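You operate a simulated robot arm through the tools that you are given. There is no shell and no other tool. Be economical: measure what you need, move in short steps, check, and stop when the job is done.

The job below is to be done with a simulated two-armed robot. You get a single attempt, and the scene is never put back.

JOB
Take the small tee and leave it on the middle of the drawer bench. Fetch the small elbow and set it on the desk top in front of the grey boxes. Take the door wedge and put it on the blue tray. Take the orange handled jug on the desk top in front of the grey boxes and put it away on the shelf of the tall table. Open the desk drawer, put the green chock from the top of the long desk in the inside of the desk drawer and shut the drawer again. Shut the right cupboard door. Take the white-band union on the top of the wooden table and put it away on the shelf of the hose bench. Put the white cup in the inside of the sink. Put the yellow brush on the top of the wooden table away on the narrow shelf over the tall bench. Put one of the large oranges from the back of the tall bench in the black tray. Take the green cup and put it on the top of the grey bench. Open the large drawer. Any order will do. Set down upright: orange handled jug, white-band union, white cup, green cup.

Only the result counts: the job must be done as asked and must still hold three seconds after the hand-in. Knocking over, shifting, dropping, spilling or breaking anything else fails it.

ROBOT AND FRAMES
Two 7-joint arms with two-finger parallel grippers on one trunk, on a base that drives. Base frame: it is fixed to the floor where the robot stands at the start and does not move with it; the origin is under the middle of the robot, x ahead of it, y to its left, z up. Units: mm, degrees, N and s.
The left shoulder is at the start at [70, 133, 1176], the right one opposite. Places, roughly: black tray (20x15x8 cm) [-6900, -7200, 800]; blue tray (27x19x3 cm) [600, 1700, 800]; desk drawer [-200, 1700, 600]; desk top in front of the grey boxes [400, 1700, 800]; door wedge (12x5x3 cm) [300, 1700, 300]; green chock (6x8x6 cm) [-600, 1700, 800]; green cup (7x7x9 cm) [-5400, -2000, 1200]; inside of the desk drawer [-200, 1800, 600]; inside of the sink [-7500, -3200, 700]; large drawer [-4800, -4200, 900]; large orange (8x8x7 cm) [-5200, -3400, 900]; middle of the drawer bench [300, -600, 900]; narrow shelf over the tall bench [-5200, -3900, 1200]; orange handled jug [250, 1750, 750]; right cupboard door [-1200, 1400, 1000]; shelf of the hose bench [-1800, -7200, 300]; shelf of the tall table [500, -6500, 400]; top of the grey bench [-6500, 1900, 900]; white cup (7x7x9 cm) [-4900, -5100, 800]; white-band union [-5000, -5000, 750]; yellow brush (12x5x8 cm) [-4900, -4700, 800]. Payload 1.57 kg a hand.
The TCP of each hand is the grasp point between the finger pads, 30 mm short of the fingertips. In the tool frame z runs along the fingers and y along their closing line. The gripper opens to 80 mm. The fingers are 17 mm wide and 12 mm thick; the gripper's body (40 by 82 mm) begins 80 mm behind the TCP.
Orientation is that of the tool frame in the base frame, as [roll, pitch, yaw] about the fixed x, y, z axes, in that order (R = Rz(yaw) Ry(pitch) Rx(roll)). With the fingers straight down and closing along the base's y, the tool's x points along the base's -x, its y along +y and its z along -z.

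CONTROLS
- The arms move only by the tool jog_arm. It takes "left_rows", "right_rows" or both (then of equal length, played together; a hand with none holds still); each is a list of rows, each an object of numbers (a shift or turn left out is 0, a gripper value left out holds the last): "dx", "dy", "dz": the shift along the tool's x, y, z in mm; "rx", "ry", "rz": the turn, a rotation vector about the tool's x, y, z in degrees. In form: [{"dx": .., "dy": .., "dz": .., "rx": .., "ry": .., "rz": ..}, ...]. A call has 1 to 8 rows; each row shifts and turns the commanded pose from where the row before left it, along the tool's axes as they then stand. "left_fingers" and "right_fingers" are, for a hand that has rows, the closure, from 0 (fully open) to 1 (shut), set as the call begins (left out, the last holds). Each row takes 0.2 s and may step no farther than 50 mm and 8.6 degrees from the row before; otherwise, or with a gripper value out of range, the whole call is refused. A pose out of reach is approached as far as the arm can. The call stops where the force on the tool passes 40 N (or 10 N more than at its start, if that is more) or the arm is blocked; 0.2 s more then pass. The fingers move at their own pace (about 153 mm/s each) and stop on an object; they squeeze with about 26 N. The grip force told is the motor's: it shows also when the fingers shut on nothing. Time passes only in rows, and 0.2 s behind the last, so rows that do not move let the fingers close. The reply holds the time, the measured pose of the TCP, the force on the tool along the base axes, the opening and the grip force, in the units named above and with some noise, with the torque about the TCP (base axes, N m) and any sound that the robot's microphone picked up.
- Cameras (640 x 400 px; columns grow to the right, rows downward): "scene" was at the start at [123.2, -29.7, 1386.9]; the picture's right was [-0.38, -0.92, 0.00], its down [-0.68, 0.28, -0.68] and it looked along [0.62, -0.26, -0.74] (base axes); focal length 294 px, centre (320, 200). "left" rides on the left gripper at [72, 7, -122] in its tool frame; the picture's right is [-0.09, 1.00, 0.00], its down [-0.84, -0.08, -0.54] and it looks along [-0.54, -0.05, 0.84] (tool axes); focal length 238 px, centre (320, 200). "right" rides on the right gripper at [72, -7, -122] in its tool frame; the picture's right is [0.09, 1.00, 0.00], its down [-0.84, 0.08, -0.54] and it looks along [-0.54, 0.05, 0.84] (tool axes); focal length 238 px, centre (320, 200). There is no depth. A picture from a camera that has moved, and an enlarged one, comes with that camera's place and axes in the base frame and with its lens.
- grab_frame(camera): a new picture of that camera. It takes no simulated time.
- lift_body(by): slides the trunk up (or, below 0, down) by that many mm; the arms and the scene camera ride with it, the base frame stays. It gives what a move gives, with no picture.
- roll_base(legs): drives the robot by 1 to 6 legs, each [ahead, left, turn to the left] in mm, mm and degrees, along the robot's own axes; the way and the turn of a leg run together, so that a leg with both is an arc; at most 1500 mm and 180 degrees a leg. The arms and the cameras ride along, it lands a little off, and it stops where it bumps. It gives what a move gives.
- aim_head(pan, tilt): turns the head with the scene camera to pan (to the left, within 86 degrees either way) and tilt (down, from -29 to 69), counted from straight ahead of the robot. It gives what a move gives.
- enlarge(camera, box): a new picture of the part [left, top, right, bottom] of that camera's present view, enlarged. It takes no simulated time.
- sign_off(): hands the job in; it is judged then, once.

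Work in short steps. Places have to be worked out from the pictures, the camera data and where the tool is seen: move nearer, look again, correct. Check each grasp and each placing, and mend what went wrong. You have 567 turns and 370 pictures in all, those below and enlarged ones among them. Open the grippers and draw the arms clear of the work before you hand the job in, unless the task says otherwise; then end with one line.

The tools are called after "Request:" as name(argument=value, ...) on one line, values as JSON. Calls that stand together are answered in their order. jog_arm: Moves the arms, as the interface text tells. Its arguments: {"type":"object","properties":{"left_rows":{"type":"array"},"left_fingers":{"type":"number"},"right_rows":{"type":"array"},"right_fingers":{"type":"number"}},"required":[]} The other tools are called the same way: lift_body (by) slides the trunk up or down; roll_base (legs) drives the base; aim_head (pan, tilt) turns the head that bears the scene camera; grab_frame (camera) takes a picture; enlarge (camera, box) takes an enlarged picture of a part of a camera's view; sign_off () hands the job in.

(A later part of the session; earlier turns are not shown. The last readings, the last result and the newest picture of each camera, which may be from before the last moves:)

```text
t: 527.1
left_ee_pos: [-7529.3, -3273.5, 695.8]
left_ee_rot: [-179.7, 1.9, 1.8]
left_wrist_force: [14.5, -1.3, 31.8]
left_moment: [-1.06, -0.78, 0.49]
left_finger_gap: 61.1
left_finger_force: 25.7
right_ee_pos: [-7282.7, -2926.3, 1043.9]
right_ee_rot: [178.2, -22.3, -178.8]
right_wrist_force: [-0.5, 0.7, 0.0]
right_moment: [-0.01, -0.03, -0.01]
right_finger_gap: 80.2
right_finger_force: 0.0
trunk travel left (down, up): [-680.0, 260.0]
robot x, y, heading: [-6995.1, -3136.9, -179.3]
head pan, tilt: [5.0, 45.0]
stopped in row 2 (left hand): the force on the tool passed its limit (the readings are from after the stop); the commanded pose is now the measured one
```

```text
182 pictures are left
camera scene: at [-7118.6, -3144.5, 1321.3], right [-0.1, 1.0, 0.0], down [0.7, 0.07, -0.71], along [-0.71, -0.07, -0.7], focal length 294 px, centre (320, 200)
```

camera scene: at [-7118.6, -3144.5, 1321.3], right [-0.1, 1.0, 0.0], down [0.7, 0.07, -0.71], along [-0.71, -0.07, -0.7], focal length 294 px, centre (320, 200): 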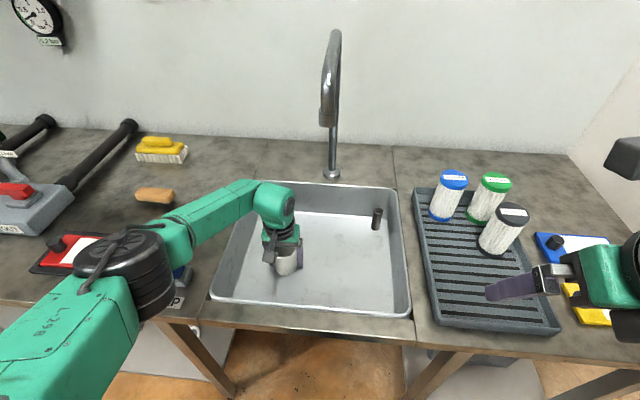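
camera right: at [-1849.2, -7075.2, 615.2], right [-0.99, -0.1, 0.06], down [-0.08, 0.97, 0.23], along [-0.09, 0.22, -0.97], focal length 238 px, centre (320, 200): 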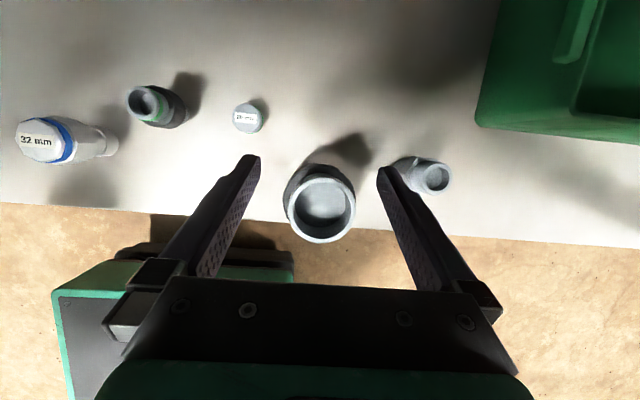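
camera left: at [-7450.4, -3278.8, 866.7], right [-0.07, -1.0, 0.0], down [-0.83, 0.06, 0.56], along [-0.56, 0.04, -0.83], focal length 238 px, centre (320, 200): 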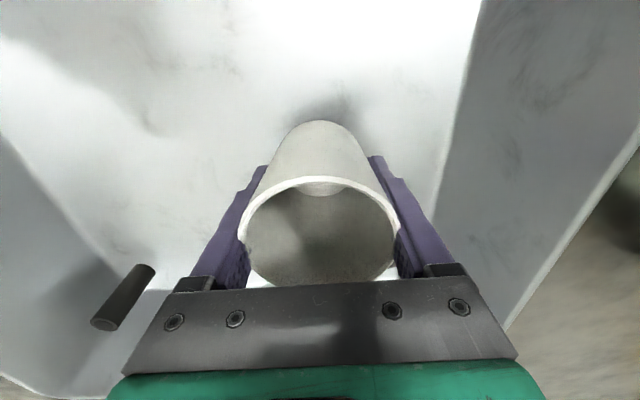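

Request:
grab_frame(camera="left")

Request:
enlarge(camera="scene", box=[200, 170, 360, 320])

```text
181 pictures are left
camera left: at [-7452.2, -3278.2, 815.2], right [-0.06, -1.0, 0.0], down [-0.82, 0.05, 0.57], along [-0.57, 0.04, -0.82], focal length 238 px, centre (320, 200)
```

left: 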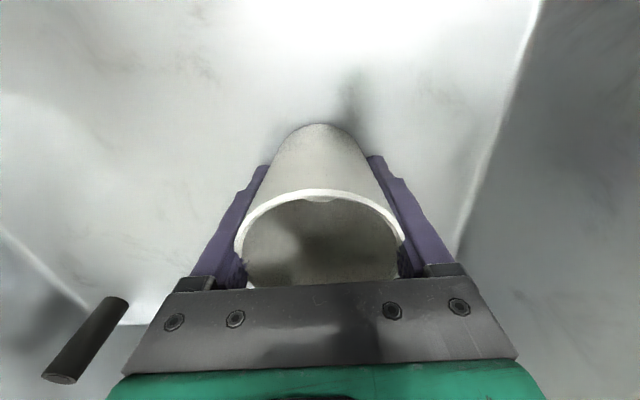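

```text
2.67 times, centred on (280, 245) of scene
camera zoom: at [-7118.6, -3144.5, 1321.3], right [-0.1, 1.0, 0.0], down [0.7, 0.07, -0.71], along [-0.71, -0.07, -0.7], focal length 784 px, centre (427, 80)
```

zoom: 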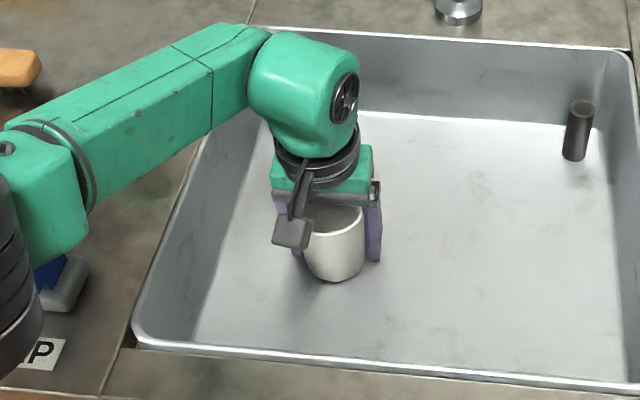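

The cup is pressed on the basin floor. I ease up 4 mm, release and rise slowly.

Request:
jog_arm(left_rows=[{"dz": -4}])

Request:
jog_arm(left_fingers=0, left_rows=[{}, {}, {}, {"dz": -25}, {"dz": -40}, {"dz": -40}])

Request:
grab_frame(camera="left")

```text
t: 527.5
left_ee_pos: [-7530.2, -3272.3, 694.2]
left_ee_rot: [-179.8, 2.0, 1.6]
left_wrist_force: [4.8, 2.2, 14.8]
left_moment: [-0.35, -0.45, 0.25]
left_finger_gap: 61.5
left_finger_force: 25.8
right_ee_pos: [-7285.5, -2926.2, 1043.6]
right_ee_rot: [178.2, -22.3, -179.0]
right_wrist_force: [-0.9, -0.5, -0.3]
right_moment: [-0.03, 0.01, 0.0]
right_finger_gap: 80.2
right_finger_force: 0.2
trunk travel left (down, up): [-680.0, 260.0]
robot x, y, heading: [-6990.9, -3137.0, -179.6]
head pan, tilt: [5.0, 45.0]
```

```text
t: 529.0
left_ee_pos: [-7530.4, -3273.7, 799.6]
left_ee_rot: [-179.8, 1.8, 1.6]
left_wrist_force: [-0.1, -0.1, 1.2]
left_moment: [0.02, -0.02, 0.02]
left_finger_gap: 80.1
left_finger_force: 0.0
right_ee_pos: [-7288.8, -2928.4, 1041.3]
right_ee_rot: [178.1, -22.1, -179.0]
right_wrist_force: [-0.3, -0.2, -0.3]
right_moment: [0.0, -0.01, -0.01]
right_finger_gap: 80.3
right_finger_force: 0.1
trunk travel left (down, up): [-680.0, 260.0]
robot x, y, heading: [-6995.6, -3137.7, -179.7]
head pan, tilt: [5.0, 45.0]
```

```text
179 pictures are left
camera left: at [-7454.4, -3279.7, 918.4], right [-0.06, -1.0, 0.0], down [-0.82, 0.05, 0.57], along [-0.57, 0.04, -0.82], focal length 238 px, centre (320, 200)
```

left: 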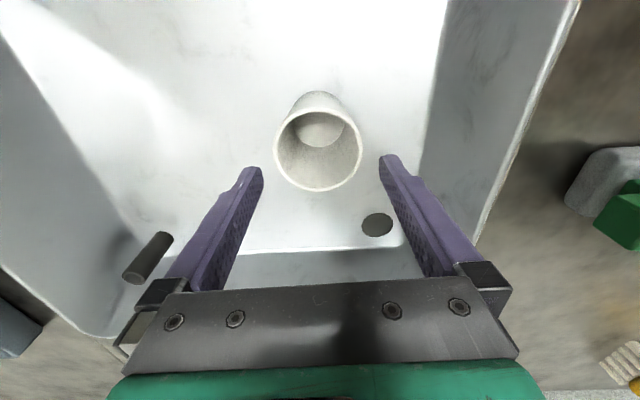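

Cup stands upright in the sink. I retreat back then up, and back the base away.

Request:
jog_arm(left_rows=[{"dz": -30}, {"dx": 45}, {"dx": 45}, {"dx": 45}, {"dx": 45, "dz": -15}, {"dz": -45}, {"dz": -45}, {"dz": -45}])

Request:
roll_base(legs=[[-500, 0, 0]])

Request:
grab_frame(camera="scene")

```text
t: 530.8
left_ee_pos: [-7343.7, -3272.1, 977.0]
left_ee_rot: [-179.9, 1.7, 1.6]
left_wrist_force: [0.5, 0.0, 0.0]
left_moment: [0.01, -0.02, -0.01]
left_finger_gap: 80.0
left_finger_force: 0.1
right_ee_pos: [-7288.7, -2927.1, 1042.7]
right_ee_rot: [178.1, -22.1, -178.9]
right_wrist_force: [-0.7, -0.7, 1.0]
right_moment: [-0.02, 0.0, -0.01]
right_finger_gap: 80.1
right_finger_force: 0.0
trunk travel left (down, up): [-680.0, 260.0]
robot x, y, heading: [-6992.0, -3139.0, -179.5]
head pan, tilt: [5.0, 45.0]
```

```text
t: 533.7
left_ee_pos: [-6840.1, -3267.5, 977.6]
left_ee_rot: [-179.8, 1.7, 1.9]
left_wrist_force: [0.7, -0.5, 0.2]
left_moment: [0.03, -0.02, 0.03]
left_finger_gap: 80.1
left_finger_force: 0.0
right_ee_pos: [-6786.8, -2922.9, 1042.2]
right_ee_rot: [178.0, -21.9, -178.6]
right_wrist_force: [-0.6, 0.2, 0.4]
right_moment: [0.0, 0.0, -0.01]
right_finger_gap: 79.9
right_finger_force: 0.0
trunk travel left (down, up): [-680.0, 260.0]
robot x, y, heading: [-6488.9, -3135.0, -179.2]
head pan, tilt: [5.0, 45.0]
```

```text
178 pictures are left
camera scene: at [-6621.4, -3140.0, 1320.3], right [-0.1, 0.99, 0.0], down [0.7, 0.07, -0.71], along [-0.7, -0.07, -0.71], focal length 294 px, centre (320, 200)
```

scene: 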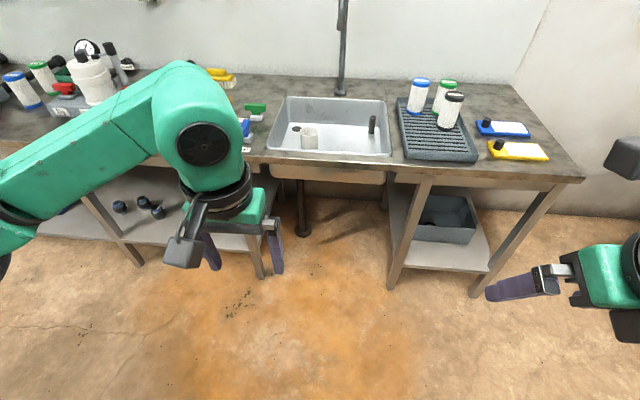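

Cup is in the sink. I turn around to see the tall bench from the west.

Request:
roll_base(legs=[[0, 0, 165]])

Request:
aim_head(pan=0, tilt=15)

Request:
grab_frame(camera="scene")

Request:
enlarge(camera="scene", box=[180, 100, 460, 300])

```text
t: 540.8
left_ee_pos: [-6116.0, -3102.7, 976.1]
left_ee_rot: [-179.8, 1.8, 165.2]
left_wrist_force: [-0.5, -0.4, -0.1]
left_moment: [-0.03, -0.02, -0.01]
left_finger_gap: 80.1
left_finger_force: 0.1
right_ee_pos: [-6266.5, -3416.8, 1042.0]
right_ee_rot: [178.1, -22.1, -15.4]
right_wrist_force: [-0.2, -0.2, -0.1]
right_moment: [0.01, -0.02, 0.03]
right_finger_gap: 80.0
right_finger_force: 0.1
trunk travel left (down, up): [-680.0, 260.0]
robot x, y, heading: [-6490.5, -3129.1, -15.7]
head pan, tilt: [5.0, 45.0]
```

```text
t: 541.8
left_ee_pos: [-6114.6, -3101.5, 976.0]
left_ee_rot: [-179.7, 1.6, 165.2]
left_wrist_force: [-0.2, 0.1, 0.6]
left_moment: [-0.01, 0.0, 0.0]
left_finger_gap: 79.9
left_finger_force: 0.0
right_ee_pos: [-6266.5, -3416.7, 1043.0]
right_ee_rot: [178.1, -22.0, -15.4]
right_wrist_force: [0.3, 0.1, -0.4]
right_moment: [0.0, -0.01, 0.01]
right_finger_gap: 79.9
right_finger_force: 0.0
trunk travel left (down, up): [-680.0, 260.0]
robot x, y, heading: [-6485.9, -3134.0, -15.8]
head pan, tilt: [0.0, 15.0]
```

```text
177 pictures are left
camera scene: at [-6351.9, -3170.4, 1367.1], right [-0.27, -0.96, 0.0], down [-0.25, 0.07, -0.97], along [0.93, -0.26, -0.26], focal length 294 px, centre (320, 200)
```

scene: 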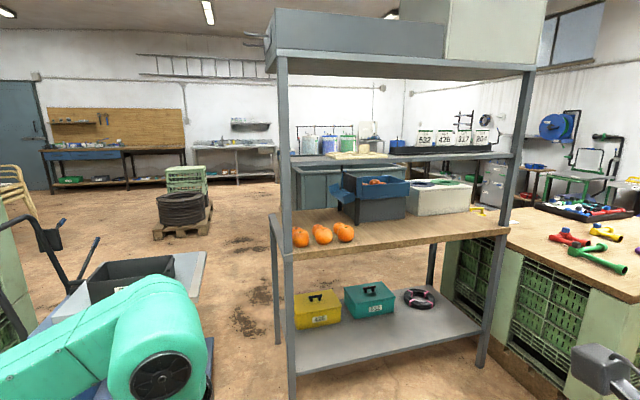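

```text
2.00 times, centred on (320, 200) of scene
camera zoom: at [-6351.9, -3170.4, 1367.1], right [-0.27, -0.96, 0.0], down [-0.25, 0.07, -0.97], along [0.93, -0.26, -0.26], focal length 588 px, centre (320, 200)
```

zoom: 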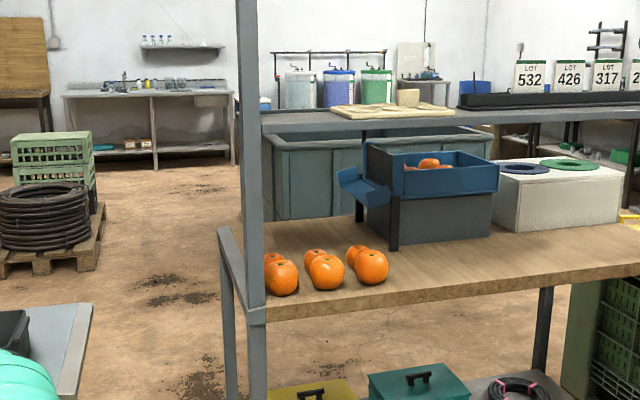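

Six oranges lie at the tall bench's west (back) edge; the front three look large. The narrow shelf at z≈1230 seems right above them. I drive closer to look.

Request:
roll_base(legs=[[0, 0, 15.7], [500, -480, 0]])

Request:
aim_head(pan=5, tilt=20)

Request:
grab_frame(camera="scene")

Request:
enlarge(camera="scene", box=[200, 150, 360, 270])

```text
t: 546.5
left_ee_pos: [-5646.4, -3498.0, 976.8]
left_ee_rot: [-179.8, 1.8, -179.1]
left_wrist_force: [-0.4, 1.1, -0.4]
left_moment: [0.0, 0.01, 0.01]
left_finger_gap: 80.0
left_finger_force: 0.1
right_ee_pos: [-5705.9, -3842.8, 1042.6]
right_ee_rot: [178.1, -22.0, 0.6]
right_wrist_force: [-0.1, 0.7, 0.3]
right_moment: [0.02, 0.02, 0.0]
right_finger_gap: 79.9
right_finger_force: 0.0
trunk travel left (down, up): [-680.0, 260.0]
robot x, y, heading: [-5999.6, -3629.1, -0.4]
head pan, tilt: [0.0, 15.0]
```

```text
t: 547.1
left_ee_pos: [-5646.3, -3499.0, 976.7]
left_ee_rot: [-179.8, 1.7, -178.9]
left_wrist_force: [0.2, -0.1, 0.4]
left_moment: [-0.04, 0.0, 0.02]
left_finger_gap: 79.8
left_finger_force: 0.2
right_ee_pos: [-5706.4, -3843.4, 1043.8]
right_ee_rot: [178.1, -22.1, 0.5]
right_wrist_force: [-0.1, -0.5, 0.3]
right_moment: [0.0, -0.01, 0.0]
right_finger_gap: 79.7
right_finger_force: 0.0
trunk travel left (down, up): [-680.0, 260.0]
robot x, y, heading: [-5998.7, -3627.6, -0.1]
head pan, tilt: [5.0, 20.0]
```

```text
175 pictures are left
camera scene: at [-5855.9, -3621.2, 1359.0], right [0.09, -1.0, 0.0], down [-0.34, -0.03, -0.94], along [0.94, 0.08, -0.34], focal length 294 px, centre (320, 200)
```

scene: 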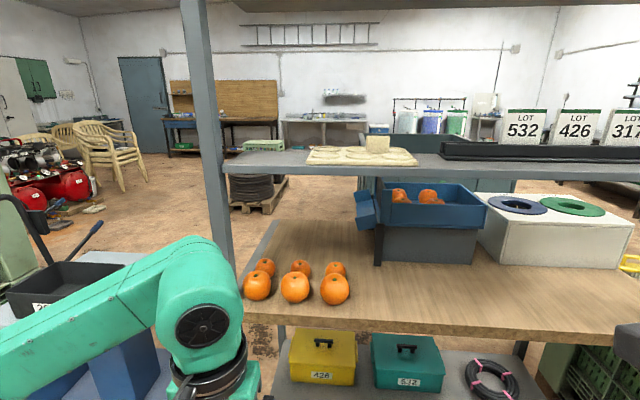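

```text
3.33 times, centred on (280, 210) of scene
camera zoom: at [-5855.9, -3621.2, 1359.0], right [0.09, -1.0, 0.0], down [-0.34, -0.03, -0.94], along [0.94, 0.08, -0.34], focal length 980 px, centre (453, 167)
```

zoom: 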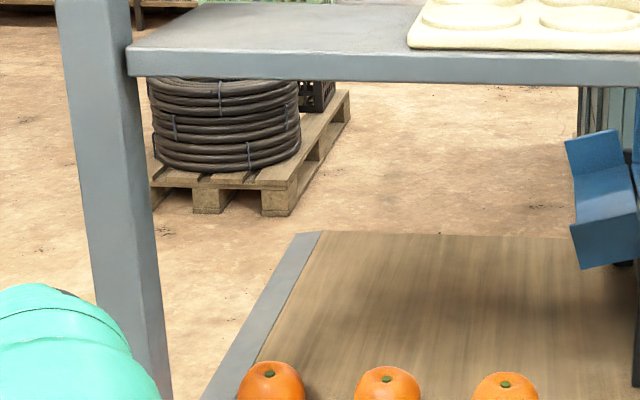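

The right-hand large orange is at ≈(-5239, -3606, 906), about 77 mm wide—just within the gripper. I shift the robot, tilt the left hand 40°, and look with its camera.

Request:
jog_arm(left_rows=[{"ry": -8}, {"ry": -8}, {"ry": -8}, {"ry": -8}, {"ry": -8}])

Request:
roll_base(legs=[[0, -107, 0], [190, 0, 0]])

Request:
grab_frame(camera="left")

Request:
grab_frame(camera="scene")

```text
t: 548.4
left_ee_pos: [-5647.3, -3499.0, 976.0]
left_ee_rot: [-179.6, 33.8, -178.8]
left_wrist_force: [-0.2, 0.1, 0.5]
left_moment: [0.05, 0.0, 0.01]
left_finger_gap: 80.2
left_finger_force: 0.1
left hand out of reach, approached as far as the arm can: row 5
right_ee_pos: [-5705.5, -3843.2, 1042.0]
right_ee_rot: [178.1, -22.1, 0.4]
right_wrist_force: [0.6, 0.3, 0.5]
right_moment: [0.0, 0.01, 0.01]
right_finger_gap: 80.0
right_finger_force: 0.1
trunk travel left (down, up): [-680.0, 260.0]
robot x, y, heading: [-5997.7, -3628.0, -0.2]
head pan, tilt: [5.0, 20.0]
```

```text
t: 550.7
left_ee_pos: [-5453.2, -3610.3, 976.2]
left_ee_rot: [-179.7, 33.8, -179.5]
left_wrist_force: [-0.3, 0.1, 1.1]
left_moment: [0.0, 0.01, 0.03]
left_finger_gap: 79.9
left_finger_force: 0.1
right_ee_pos: [-5514.9, -3954.0, 1042.2]
right_ee_rot: [178.2, -22.0, -0.1]
right_wrist_force: [0.1, -0.4, 0.1]
right_moment: [0.03, 0.0, 0.04]
right_finger_gap: 79.8
right_finger_force: 0.0
trunk travel left (down, up): [-680.0, 260.0]
robot x, y, heading: [-5806.7, -3735.9, -0.5]
head pan, tilt: [5.0, 20.0]
```

```text
173 pictures are left
camera left: at [-5579.9, -3605.3, 1038.9], right [0.07, 1.0, 0.05], down [0.4, -0.07, 0.92], along [0.92, -0.04, -0.4], focal length 238 px, centre (320, 200)
```

left: 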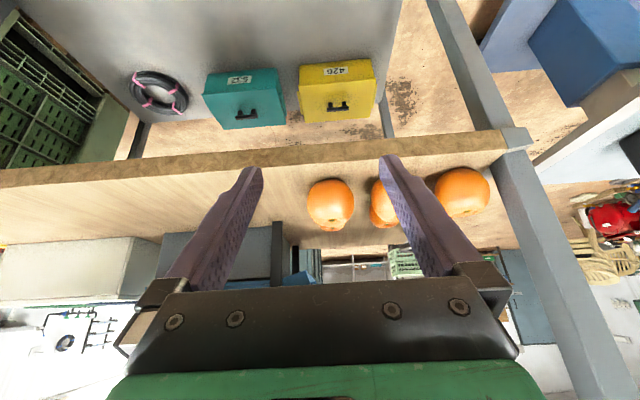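

```text
172 pictures are left
camera scene: at [-5663.3, -3730.3, 1359.1], right [0.08, -1.0, 0.0], down [-0.34, -0.03, -0.94], along [0.94, 0.07, -0.34], focal length 294 px, centre (320, 200)
```

scene: 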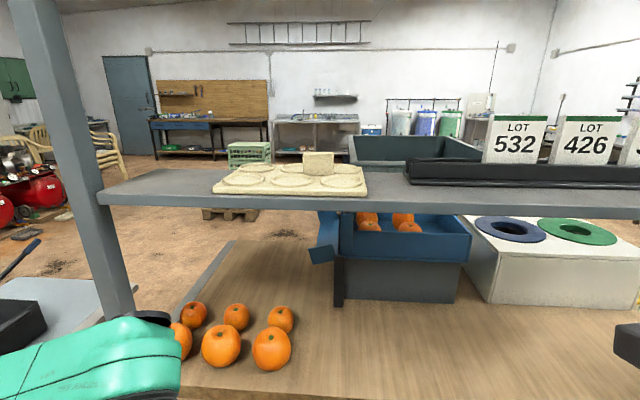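

Orange centre (-5233, -3605, 896), ~75 mm wide. I approach to (-5330, -3605, 960) first and check alignment.

Request:
jog_arm(left_rows=[{"dx": -31, "dy": 2, "dz": 27}, {"dx": -31, "dy": 2, "dz": 27}, {"dx": -31, "dy": 2, "dz": 27}])

Request:
grab_frame(camera="left")

```text
t: 551.5
left_ee_pos: [-5327.0, -3604.5, 960.6]
left_ee_rot: [-179.7, 33.7, -179.4]
left_wrist_force: [0.2, 0.2, 0.4]
left_moment: [-0.01, 0.03, 0.0]
left_finger_gap: 80.1
left_finger_force: 0.0
right_ee_pos: [-5513.7, -3953.8, 1042.3]
right_ee_rot: [178.2, -22.0, -0.1]
right_wrist_force: [0.4, -0.6, 0.7]
right_moment: [-0.03, -0.03, 0.0]
right_finger_gap: 79.9
right_finger_force: 0.1
trunk travel left (down, up): [-680.0, 260.0]
robot x, y, heading: [-5807.8, -3737.3, -0.6]
head pan, tilt: [5.0, 20.0]
```

```text
171 pictures are left
camera left: at [-5453.2, -3598.9, 1022.5], right [0.07, 1.0, 0.05], down [0.4, -0.07, 0.92], along [0.92, -0.04, -0.4], focal length 238 px, centre (320, 200)
```

left: 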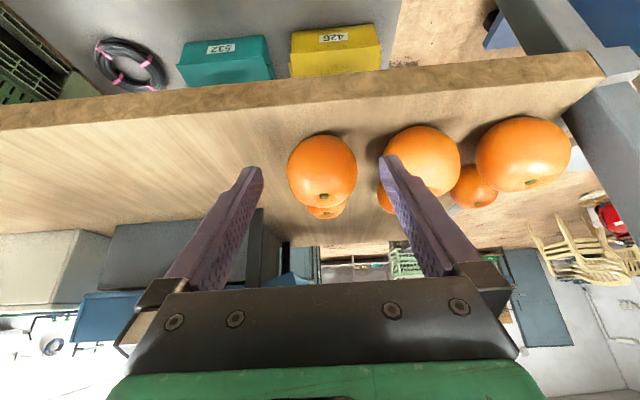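

Aligned within a millimetre. I advance around it in small steps.

Request:
jog_arm(left_rows=[{"dx": -14, "dz": 30}, {"dx": -10, "dz": 22}])

Request:
grab_frame(camera="left")

```text
t: 552.1
left_ee_pos: [-5279.3, -3604.5, 929.1]
left_ee_rot: [-179.7, 33.7, -179.4]
left_wrist_force: [-0.1, 0.4, -0.8]
left_moment: [0.01, -0.01, 0.01]
left_finger_gap: 80.0
left_finger_force: 0.1
right_ee_pos: [-5513.8, -3952.4, 1042.7]
right_ee_rot: [178.1, -21.9, -0.1]
right_wrist_force: [0.0, -0.7, -0.1]
right_moment: [0.01, 0.0, -0.01]
right_finger_gap: 80.3
right_finger_force: 0.1
trunk travel left (down, up): [-680.0, 260.0]
robot x, y, heading: [-5803.3, -3736.3, -0.7]
head pan, tilt: [5.0, 20.0]
```

```text
170 pictures are left
camera left: at [-5406.4, -3599.2, 991.2], right [0.07, 1.0, 0.05], down [0.4, -0.07, 0.92], along [0.92, -0.04, -0.4], focal length 238 px, centre (320, 200)
```

left: 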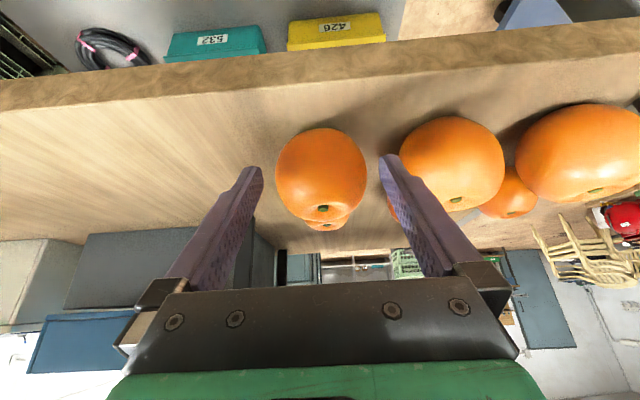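

Request:
jog_arm(left_rows=[{"dx": -9, "dz": 20}, {"dx": -9, "dz": 18}])

Request:
grab_frame(camera="left")

```text
t: 552.7
left_ee_pos: [-5244.9, -3603.2, 908.1]
left_ee_rot: [-179.7, 33.7, -179.4]
left_wrist_force: [-1.4, 0.8, -0.9]
left_moment: [0.0, -0.02, -0.01]
left_finger_gap: 80.0
left_finger_force: 0.0
right_ee_pos: [-5513.7, -3954.5, 1042.3]
right_ee_rot: [178.1, -22.0, -0.1]
right_wrist_force: [-0.1, 0.3, -0.5]
right_moment: [0.03, -0.02, 0.03]
right_finger_gap: 80.1
right_finger_force: 0.2
trunk travel left (down, up): [-680.0, 260.0]
robot x, y, heading: [-5805.3, -3736.0, -0.7]
head pan, tilt: [5.0, 20.0]
```

```text
169 pictures are left
camera left: at [-5372.3, -3597.5, 970.1], right [0.07, 1.0, 0.05], down [0.4, -0.07, 0.92], along [0.92, -0.04, -0.4], focal length 238 px, centre (320, 200)
```

left: 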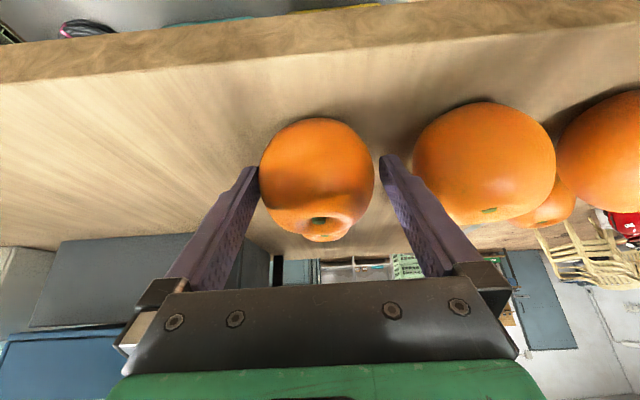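

The orange sits between the pads. A 6 mm nudge forward, then close and lift.

Request:
jog_arm(left_rows=[{"dx": -4, "dy": -2, "dz": 4}])

Request:
jog_arm(left_fingers=1, left_rows=[{}, {}, {}])

Request:
jog_arm(left_rows=[{"dx": -8, "dz": -12}, {"dx": -11, "dz": -17}, {}])

Request:
grab_frame(camera="left")

```text
t: 553.1
left_ee_pos: [-5239.1, -3604.9, 907.8]
left_ee_rot: [-179.8, 33.7, -179.5]
left_wrist_force: [0.9, -0.3, 0.1]
left_moment: [0.03, 0.0, 0.0]
left_finger_gap: 80.2
left_finger_force: 0.1
right_ee_pos: [-5513.8, -3953.8, 1041.7]
right_ee_rot: [178.1, -22.0, -0.1]
right_wrist_force: [0.5, 0.2, -0.5]
right_moment: [0.01, 0.03, -0.04]
right_finger_gap: 79.9
right_finger_force: 0.1
trunk travel left (down, up): [-680.0, 260.0]
robot x, y, heading: [-5805.1, -3741.7, -0.7]
head pan, tilt: [5.0, 20.0]
```

```text
t: 553.9
left_ee_pos: [-5238.0, -3604.1, 907.2]
left_ee_rot: [-179.7, 33.7, -179.4]
left_wrist_force: [-0.4, 0.1, -0.1]
left_moment: [0.0, 0.01, -0.02]
left_finger_gap: 72.8
left_finger_force: 24.9
right_ee_pos: [-5513.9, -3953.3, 1041.2]
right_ee_rot: [178.1, -21.9, -0.1]
right_wrist_force: [0.1, -1.8, -0.7]
right_moment: [0.02, 0.0, 0.0]
right_finger_gap: 80.1
right_finger_force: 0.1
trunk travel left (down, up): [-680.0, 260.0]
robot x, y, heading: [-5802.5, -3732.3, -0.5]
head pan, tilt: [5.0, 20.0]
```

```text
t: 554.7
left_ee_pos: [-5237.9, -3603.5, 941.1]
left_ee_rot: [-179.6, 33.7, -179.3]
left_wrist_force: [-0.2, 0.3, -1.6]
left_moment: [0.0, -0.01, -0.02]
left_finger_gap: 72.9
left_finger_force: 24.9
right_ee_pos: [-5514.2, -3954.1, 1043.0]
right_ee_rot: [178.1, -22.0, 0.0]
right_wrist_force: [-0.3, 0.6, 0.6]
right_moment: [0.0, 0.0, 0.03]
right_finger_gap: 79.9
right_finger_force: 0.0
trunk travel left (down, up): [-680.0, 260.0]
robot x, y, heading: [-5805.9, -3736.9, -0.5]
head pan, tilt: [5.0, 20.0]
```

```text
168 pictures are left
camera left: at [-5364.8, -3597.9, 1003.9], right [0.07, 1.0, 0.05], down [0.4, -0.07, 0.92], along [0.92, -0.04, -0.4], focal length 238 px, centre (320, 200)
```

left: 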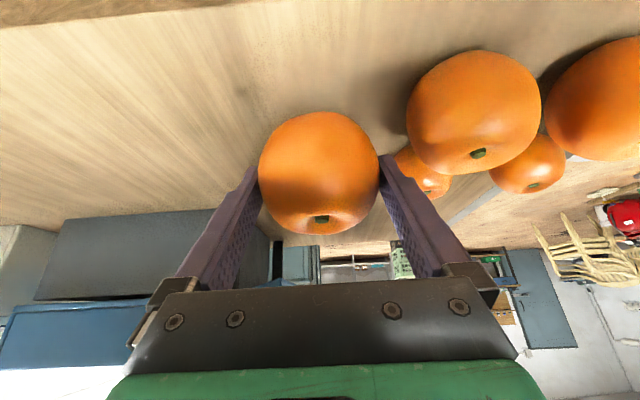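

Orange held. I withdraw, back off west, and travel south to the black tray.

Request:
jog_arm(left_rows=[{"dx": 30, "dz": -24}, {"dx": 33, "dz": -22}, {"dx": 33, "dz": -22}, {"dx": 33, "dz": -22}])

Request:
roll_base(legs=[[-650, 0, 0.5], [0, -1500, 0], [0, -1250, 0], [0, 0, -90]])

Request:
aim_head(pan=0, tilt=25)

Request:
grab_frame(camera="scene")

```text
t: 555.7
left_ee_pos: [-5394.7, -3606.2, 946.4]
left_ee_rot: [-179.7, 33.9, -179.2]
left_wrist_force: [-0.5, 0.5, -1.4]
left_moment: [0.02, -0.01, 0.01]
left_finger_gap: 72.8
left_finger_force: 25.3
right_ee_pos: [-5515.5, -3953.3, 1044.1]
right_ee_rot: [178.1, -22.1, -0.1]
right_wrist_force: [0.7, -0.2, 0.7]
right_moment: [0.02, 0.0, -0.01]
right_finger_gap: 80.2
right_finger_force: 0.1
trunk travel left (down, up): [-680.0, 260.0]
robot x, y, heading: [-5804.6, -3738.7, -0.6]
head pan, tilt: [5.0, 20.0]
```

```text
t: 576.3
left_ee_pos: [-6381.1, -6939.9, 944.6]
left_ee_rot: [-179.7, 33.8, 87.5]
left_wrist_force: [-0.8, -0.6, -2.1]
left_moment: [0.02, 0.01, -0.02]
left_finger_gap: 72.9
left_finger_force: 25.4
right_ee_pos: [-6721.2, -6800.5, 1043.2]
right_ee_rot: [178.2, -22.0, -93.2]
right_wrist_force: [0.3, -0.6, -0.3]
right_moment: [0.01, -0.02, -0.01]
right_finger_gap: 79.9
right_finger_force: 0.0
trunk travel left (down, up): [-680.0, 260.0]
robot x, y, heading: [-6484.5, -6523.2, -93.7]
head pan, tilt: [5.0, 20.0]
```

```text
t: 576.9
left_ee_pos: [-6380.0, -6938.4, 945.5]
left_ee_rot: [-179.7, 33.7, 87.6]
left_wrist_force: [0.2, -0.6, -1.1]
left_moment: [-0.01, 0.02, -0.01]
left_finger_gap: 73.0
left_finger_force: 25.0
right_ee_pos: [-6721.1, -6801.0, 1042.3]
right_ee_rot: [178.0, -22.0, -93.2]
right_wrist_force: [1.2, 0.6, -0.3]
right_moment: [0.0, -0.02, 0.04]
right_finger_gap: 80.2
right_finger_force: 0.0
trunk travel left (down, up): [-680.0, 260.0]
robot x, y, heading: [-6490.8, -6521.5, -93.6]
head pan, tilt: [0.0, 25.0]
```

```text
167 pictures are left
camera scene: at [-6499.4, -6662.9, 1350.9], right [-1.0, 0.06, 0.0], down [0.03, 0.42, -0.91], along [-0.06, -0.9, -0.42], focal length 294 px, centre (320, 200)
```

scene: 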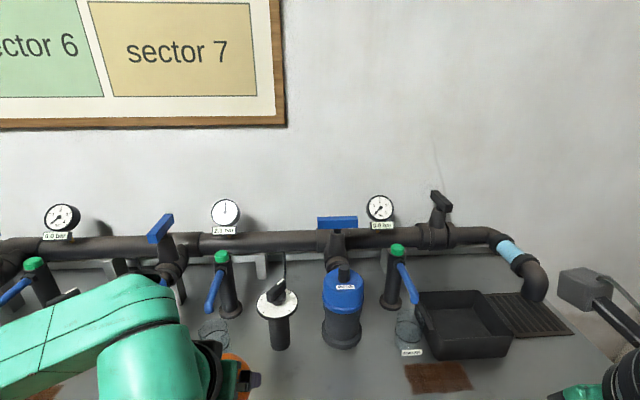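

Black tray seen at ≈(-6890, -7110). I raise the orange, strafe right 500 mm and look again.

Request:
jog_arm(left_rows=[{"dx": -17, "dz": -25}, {"dx": -17, "dz": -25}])

Request:
roll_base(legs=[[0, -500, 3.6]])

Request:
aim_head(pan=10, tilt=42)

Request:
grab_frame(camera="scene")

Request:
grab_frame(camera="left")

```text
t: 577.5
left_ee_pos: [-6380.7, -6941.7, 1004.0]
left_ee_rot: [-179.8, 33.8, 87.5]
left_wrist_force: [0.3, -0.7, -1.3]
left_moment: [0.0, -0.04, -0.02]
left_finger_gap: 72.7
left_finger_force: 24.7
right_ee_pos: [-6721.3, -6800.5, 1042.5]
right_ee_rot: [178.1, -22.1, -93.1]
right_wrist_force: [0.5, -0.2, 0.1]
right_moment: [0.0, 0.01, -0.02]
right_finger_gap: 80.0
right_finger_force: 0.0
trunk travel left (down, up): [-680.0, 260.0]
robot x, y, heading: [-6488.1, -6522.4, -93.7]
head pan, tilt: [0.0, 25.0]
```

```text
t: 580.5
left_ee_pos: [-6848.8, -6917.3, 1004.0]
left_ee_rot: [-179.6, 33.7, 91.3]
left_wrist_force: [-0.8, 0.2, -2.1]
left_moment: [0.01, -0.02, -0.05]
left_finger_gap: 72.7
left_finger_force: 25.2
right_ee_pos: [-7197.6, -6799.2, 1042.3]
right_ee_rot: [178.1, -22.0, -89.3]
right_wrist_force: [0.7, -0.5, -0.7]
right_moment: [0.0, -0.03, -0.03]
right_finger_gap: 80.1
right_finger_force: 0.0
trunk travel left (down, up): [-680.0, 260.0]
robot x, y, heading: [-6983.2, -6505.6, -89.8]
head pan, tilt: [0.0, 25.0]
```

```text
t: 581.3
left_ee_pos: [-6848.0, -6917.2, 1002.6]
left_ee_rot: [-179.6, 33.6, 91.3]
left_wrist_force: [-0.9, -0.2, -1.5]
left_moment: [0.0, 0.01, -0.01]
left_finger_gap: 72.9
left_finger_force: 24.9
right_ee_pos: [-7197.3, -6799.0, 1043.5]
right_ee_rot: [178.2, -22.0, -89.4]
right_wrist_force: [0.1, -0.5, -0.1]
right_moment: [0.0, 0.03, 0.01]
right_finger_gap: 80.0
right_finger_force: 0.0
trunk travel left (down, up): [-680.0, 260.0]
robot x, y, heading: [-6986.2, -6503.9, -89.9]
head pan, tilt: [10.0, 42.0]
```

```text
166 pictures are left
camera scene: at [-6971.0, -6637.7, 1324.7], right [-0.98, -0.17, 0.0], down [-0.12, 0.66, -0.74], along [0.13, -0.73, -0.67], focal length 294 px, centre (320, 200)
```

scene: 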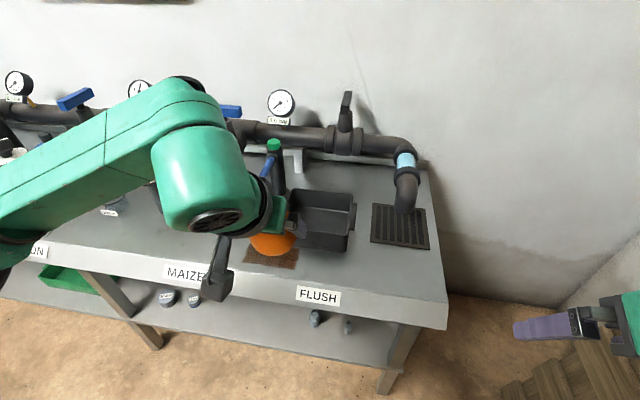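

```text
165 pictures are left
camera left: at [-6843.8, -6790.1, 1065.7], right [1.0, -0.06, 0.05], down [-0.07, -0.4, 0.92], along [-0.03, -0.92, -0.4], focal length 238 px, centre (320, 200)
```

left: 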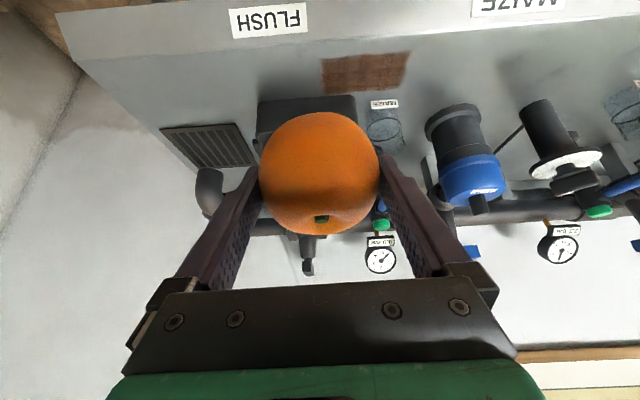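

Tray spans x≈-6956…-6780, y≈-7108…-7258, rim ≈807. I drive 190 mm in and move the orange over its centre.

Request:
roll_base(legs=[[190, 15, 0]])

Request:
jog_arm(left_rows=[{"dx": -28, "dy": -17, "dz": 19}, {"dx": -28, "dy": -17, "dz": 19}])

Request:
grab_frame(camera="left")

Request:
grab_frame(camera="scene")

```text
t: 582.8
left_ee_pos: [-6830.5, -7102.3, 1004.5]
left_ee_rot: [-179.7, 33.8, 91.7]
left_wrist_force: [0.2, -0.2, -2.3]
left_moment: [0.04, -0.03, -0.02]
left_finger_gap: 72.8
left_finger_force: 25.4
right_ee_pos: [-7180.4, -6985.5, 1042.6]
right_ee_rot: [178.1, -22.2, -89.0]
right_wrist_force: [0.1, 0.0, -0.2]
right_moment: [-0.01, 0.01, 0.03]
right_finger_gap: 79.8
right_finger_force: 0.1
trunk travel left (down, up): [-680.0, 260.0]
robot x, y, heading: [-6969.5, -6690.4, -89.5]
head pan, tilt: [10.0, 42.0]
```

```text
t: 583.4
left_ee_pos: [-6860.6, -7171.8, 1002.0]
left_ee_rot: [-179.7, 33.7, 91.8]
left_wrist_force: [-0.2, 0.0, -1.9]
left_moment: [0.03, -0.03, 0.0]
left_finger_gap: 72.7
left_finger_force: 24.9
right_ee_pos: [-7180.3, -6988.4, 1041.8]
right_ee_rot: [178.1, -22.0, -89.1]
right_wrist_force: [-1.0, -0.3, 0.0]
right_moment: [0.02, 0.01, 0.0]
right_finger_gap: 80.1
right_finger_force: 0.0
trunk travel left (down, up): [-680.0, 260.0]
robot x, y, heading: [-6967.6, -6694.4, -89.6]
head pan, tilt: [10.0, 42.0]
```

```text
164 pictures are left
camera left: at [-6857.3, -7044.1, 1063.3], right [1.0, -0.05, 0.05], down [-0.06, -0.4, 0.91], along [-0.03, -0.92, -0.4], focal length 238 px, centre (320, 200)
```

left: 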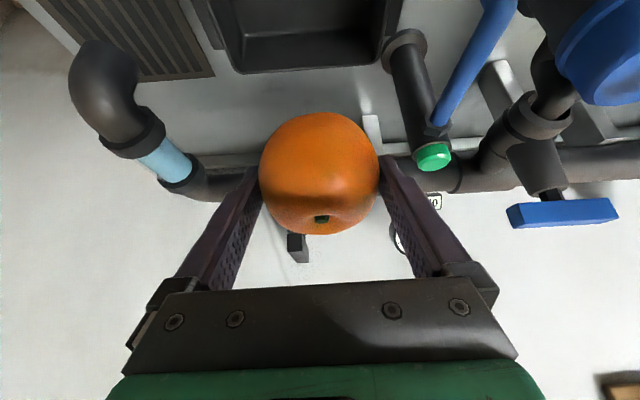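

```text
163 pictures are left
camera scene: at [-6955.2, -6825.7, 1324.5], right [-0.98, -0.18, 0.0], down [-0.12, 0.66, -0.74], along [0.14, -0.73, -0.67], focal length 294 px, centre (320, 200)
```

scene: 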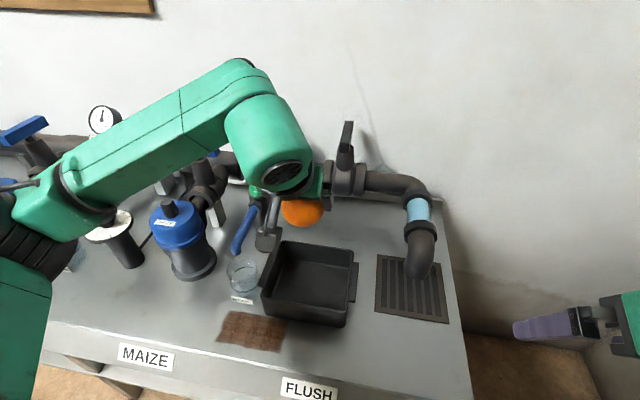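

Tray centre ≈(-6870, -7160). I lower 180 mm while easing back 15 mm.

Request:
jog_arm(left_rows=[{"dx": 22.5, "dy": -1.6, "dz": 28.4}, {"dx": 22.5, "dy": -1.6, "dz": 28.4}, {"dx": 22.5, "dy": -1.6, "dz": 28.4}, {"dx": 22.5, "dy": -1.6, "dz": 28.4}, {"dx": 22.5, "dy": -1.6, "dz": 28.4}])

Request:
grab_frame(camera="left")

Request:
grab_frame(camera="scene")

```text
t: 584.6
left_ee_pos: [-6870.6, -7155.8, 822.7]
left_ee_rot: [-179.7, 33.7, 91.8]
left_wrist_force: [-0.2, 0.6, -2.1]
left_moment: [-0.02, 0.01, -0.02]
left_finger_gap: 72.8
left_finger_force: 25.3
right_ee_pos: [-7179.9, -6986.8, 1043.0]
right_ee_rot: [178.1, -21.9, -88.9]
right_wrist_force: [0.3, 0.1, -0.9]
right_moment: [-0.01, 0.0, -0.04]
right_finger_gap: 80.1
right_finger_force: 0.0
trunk travel left (down, up): [-680.0, 260.0]
robot x, y, heading: [-6964.7, -6690.5, -89.4]
head pan, tilt: [10.0, 42.0]
```

```text
162 pictures are left
camera left: at [-6866.8, -7029.7, 885.2], right [1.0, -0.05, 0.05], down [-0.06, -0.4, 0.92], along [-0.03, -0.92, -0.4], focal length 238 px, centre (320, 200)
```

left: 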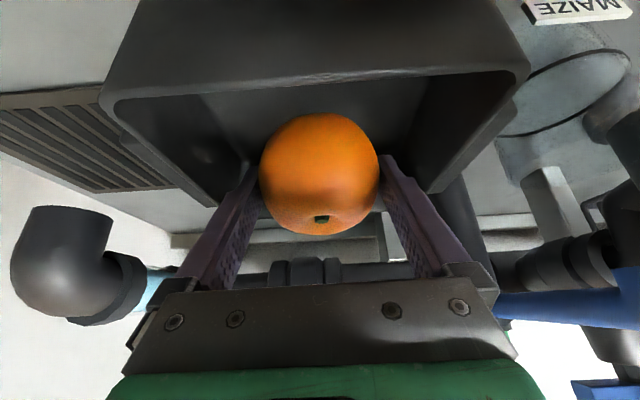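

```text
161 pictures are left
camera scene: at [-6954.2, -6824.6, 1324.6], right [-0.98, -0.18, 0.0], down [-0.12, 0.66, -0.74], along [0.13, -0.73, -0.67], focal length 294 px, centre (320, 200)
```

scene: 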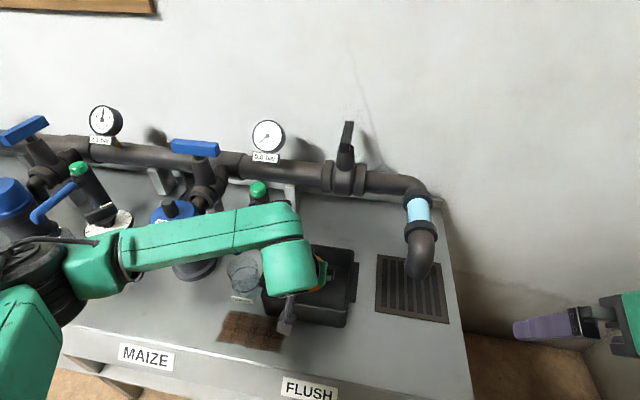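

The orange is inside the tray outline. I lower in small steps to contact.

Request:
jog_arm(left_rows=[{"dx": 6.7, "dz": 10}, {"dx": 5.5, "dz": 8.3}, {"dx": 2.8, "dz": 4.2}, {"dx": 2.8, "dz": 4.2}])

Request:
jog_arm(left_rows=[{"dx": 2.2, "dz": 3.3}, {"dx": 2.2, "dz": 3.3}, {"dx": 2.2, "dz": 3.3}])

```text
t: 585.6
left_ee_pos: [-6872.4, -7158.6, 793.8]
left_ee_rot: [-179.8, 34.1, 91.7]
left_wrist_force: [1.9, -0.8, 9.9]
left_moment: [0.09, -0.1, 0.0]
left_finger_gap: 72.6
left_finger_force: 24.6
right_ee_pos: [-7179.3, -6985.7, 1042.5]
right_ee_rot: [178.2, -22.1, -89.0]
right_wrist_force: [-0.1, 0.1, -0.1]
right_moment: [-0.02, -0.05, 0.03]
right_finger_gap: 80.1
right_finger_force: 0.1
trunk travel left (down, up): [-680.0, 260.0]
robot x, y, heading: [-6970.3, -6692.2, -89.5]
head pan, tilt: [10.0, 42.0]
```

```text
t: 586.4
left_ee_pos: [-6871.6, -7156.5, 783.0]
left_ee_rot: [-179.6, 34.1, 91.8]
left_wrist_force: [2.9, -2.1, 25.7]
left_moment: [-0.15, -0.04, 0.1]
left_finger_gap: 73.1
left_finger_force: 24.7
right_ee_pos: [-7181.0, -6985.1, 1043.2]
right_ee_rot: [178.1, -22.2, -89.0]
right_wrist_force: [0.1, 0.1, -0.1]
right_moment: [-0.02, -0.01, 0.02]
right_finger_gap: 80.1
right_finger_force: 0.0
trunk travel left (down, up): [-680.0, 260.0]
robot x, y, heading: [-6967.1, -6688.3, -89.5]
head pan, tilt: [10.0, 42.0]
```

Contact (26 N). I release and withdraw along the fingers.

Request:
jog_arm(left_fingers=0, left_rows=[{}, {}, {}, {"dx": -7, "dz": -12}, {"dx": -20, "dz": -35}, {"dx": -15, "dz": -42}, {"dz": -45}])

Request:
grab_frame(camera="left")

Request:
grab_frame(camera="scene")

```text
t: 588.0
left_ee_pos: [-6871.5, -7114.9, 915.2]
left_ee_rot: [-179.9, 33.8, 91.7]
left_wrist_force: [0.3, 0.8, -0.2]
left_moment: [0.03, 0.03, 0.0]
left_finger_gap: 79.8
left_finger_force: 0.1
right_ee_pos: [-7180.7, -6986.0, 1041.9]
right_ee_rot: [178.0, -22.1, -89.1]
right_wrist_force: [0.0, 0.8, 0.1]
right_moment: [-0.04, -0.01, 0.03]
right_finger_gap: 79.9
right_finger_force: 0.0
trunk travel left (down, up): [-680.0, 260.0]
robot x, y, heading: [-6970.6, -6688.9, -89.8]
head pan, tilt: [10.0, 42.0]
```

```text
160 pictures are left
camera left: at [-6867.6, -6988.2, 977.2], right [1.0, -0.05, 0.05], down [-0.06, -0.4, 0.92], along [-0.03, -0.92, -0.4], focal length 238 px, centre (320, 200)
```

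left: 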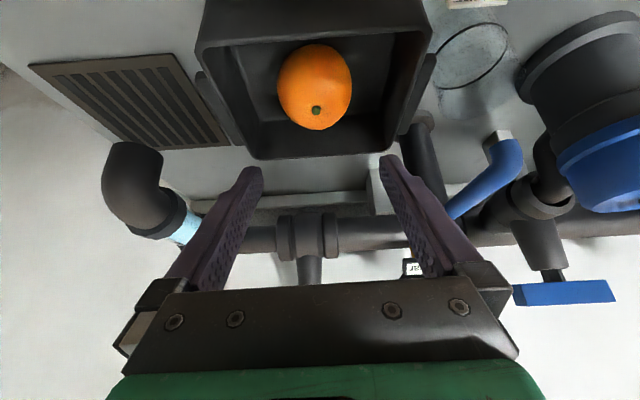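

```text
159 pictures are left
camera scene: at [-6954.7, -6822.6, 1324.8], right [-0.98, -0.18, 0.0], down [-0.12, 0.66, -0.74], along [0.13, -0.73, -0.67], focal length 294 px, centre (320, 200)
```

scene: 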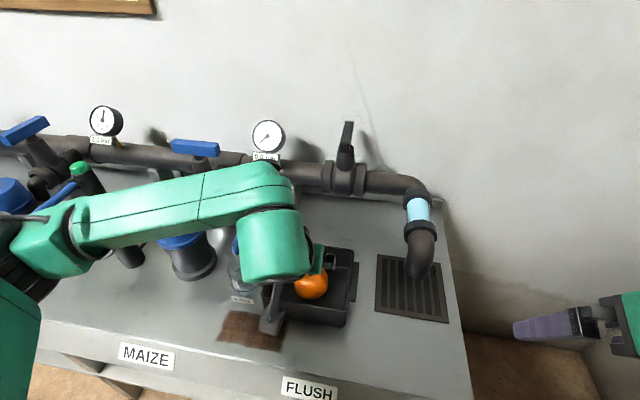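

The orange is in the tray. Next, the brush: I raise and untilt the left hand, back off and drive around to the wooden table's east side.

Request:
jog_arm(left_rows=[{"dx": -25, "dz": -38}, {"dx": -25, "dz": -38}, {"ry": 8}, {"ry": 8}, {"ry": 8}, {"ry": 8}])

Request:
roll_base(legs=[[-350, 0, 0], [0, 1500, 0], [0, 1400, 0]])

Request:
roll_base(legs=[[0, 0, -90], [0, -1000, 0], [0, -700, 0]])

Request:
aim_head(pan=0, tilt=25)

Request:
grab_frame(camera="scene")

```text
t: 589.4
left_ee_pos: [-6871.6, -7117.9, 1003.7]
left_ee_rot: [-179.8, 1.5, 91.7]
left_wrist_force: [-1.0, 0.4, 0.3]
left_moment: [0.01, 0.0, 0.0]
left_finger_gap: 80.1
left_finger_force: 0.2
right_ee_pos: [-7180.7, -6988.7, 1043.2]
right_ee_rot: [178.2, -22.1, -89.0]
right_wrist_force: [-0.1, 0.4, -0.3]
right_moment: [0.03, 0.0, -0.01]
right_finger_gap: 80.1
right_finger_force: 0.0
trunk travel left (down, up): [-680.0, 260.0]
robot x, y, heading: [-6970.3, -6693.3, -89.4]
head pan, tilt: [10.0, 42.0]
```

```text
t: 605.3
left_ee_pos: [-3949.5, -6680.3, 1004.7]
left_ee_rot: [-179.7, 1.6, 94.5]
left_wrist_force: [0.1, 0.7, 0.0]
left_moment: [0.0, 0.0, 0.01]
left_finger_gap: 79.9
left_finger_force: 0.1
right_ee_pos: [-4264.0, -6565.7, 1042.3]
right_ee_rot: [178.1, -22.0, -86.1]
right_wrist_force: [-0.4, 0.2, -0.9]
right_moment: [-0.04, -0.02, 0.0]
right_finger_gap: 80.3
right_finger_force: 0.1
trunk travel left (down, up): [-680.0, 260.0]
robot x, y, heading: [-4066.6, -6261.7, -86.8]
head pan, tilt: [10.0, 42.0]
```

```text
t: 617.8
left_ee_pos: [-4551.5, -4662.8, 1004.6]
left_ee_rot: [-179.8, 1.6, 2.9]
left_wrist_force: [-0.2, 1.1, -0.9]
left_moment: [-0.01, -0.05, -0.02]
left_finger_gap: 79.8
left_finger_force: 0.1
right_ee_pos: [-4429.2, -4352.1, 1043.5]
right_ee_rot: [178.1, -22.1, -177.7]
right_wrist_force: [0.1, 1.6, -0.2]
right_moment: [-0.01, 0.01, 0.0]
right_finger_gap: 79.8
right_finger_force: 0.1
trunk travel left (down, up): [-680.0, 260.0]
robot x, y, heading: [-4128.6, -4549.6, -178.0]
head pan, tilt: [10.0, 42.0]
```

```text
t: 618.6
left_ee_pos: [-4553.1, -4661.4, 1004.4]
left_ee_rot: [-179.9, 1.7, 2.8]
left_wrist_force: [-0.3, -0.9, -0.7]
left_moment: [0.03, 0.02, -0.03]
left_finger_gap: 80.3
left_finger_force: 0.1
right_ee_pos: [-4428.0, -4352.1, 1043.4]
right_ee_rot: [178.1, -22.1, -177.8]
right_wrist_force: [0.1, 0.2, 0.0]
right_moment: [0.04, -0.02, -0.03]
right_finger_gap: 80.0
right_finger_force: 0.1
trunk travel left (down, up): [-680.0, 260.0]
robot x, y, heading: [-4129.8, -4556.0, -178.2]
head pan, tilt: [0.0, 25.0]
```

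```text
158 pictures are left
camera scene: at [-4271.5, -4559.0, 1350.9], right [-0.03, 1.0, 0.0], down [0.42, 0.01, -0.91], along [-0.91, -0.03, -0.42], focal length 294 px, centre (320, 200)
```

scene: 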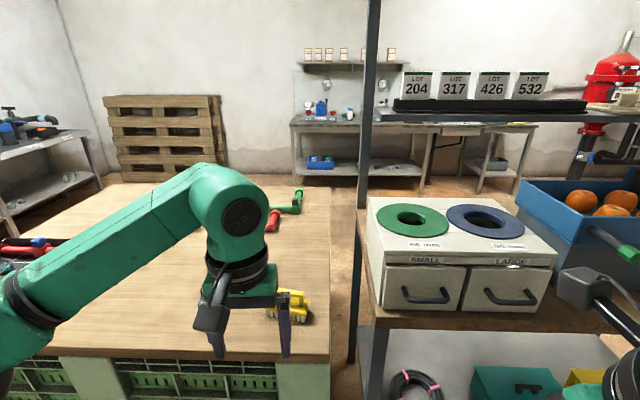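

The white box has drawers labelled SMALL and LARGE. First the brush: I look with the left camera.

Request:
grab_frame(camera="left")

Request:
enlarge(camera="scene", box=[360, 180, 580, 330])

```text
157 pictures are left
camera left: at [-4475.7, -4666.0, 1124.2], right [-0.04, -1.0, 0.0], down [-0.82, 0.03, 0.57], along [-0.57, 0.02, -0.82], focal length 238 px, centre (320, 200)
```

left: 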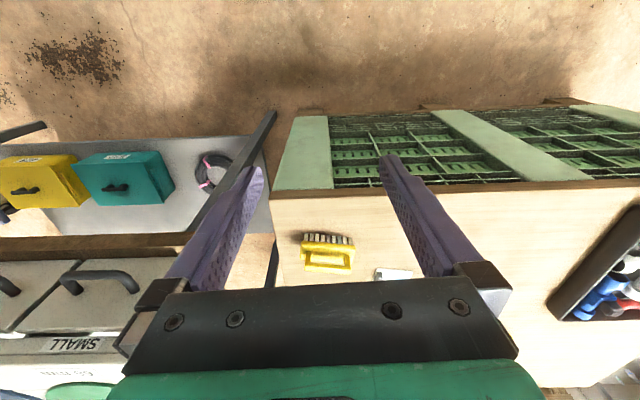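

```text
2.67 times, centred on (470, 255) of scene
camera zoom: at [-4271.5, -4559.0, 1350.9], right [-0.03, 1.0, 0.0], down [0.42, 0.01, -0.91], along [-0.91, -0.03, -0.42], focal length 784 px, centre (-80, 53)
```

zoom: 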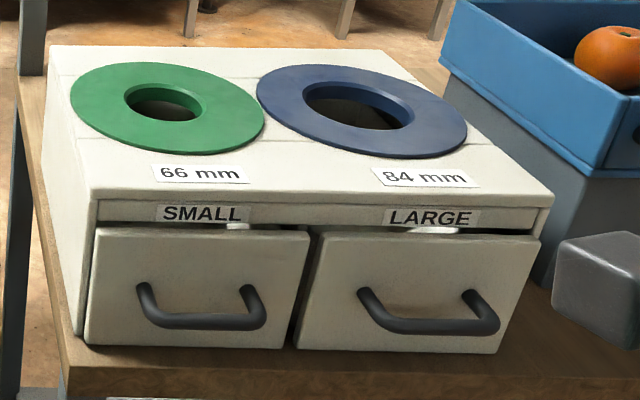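

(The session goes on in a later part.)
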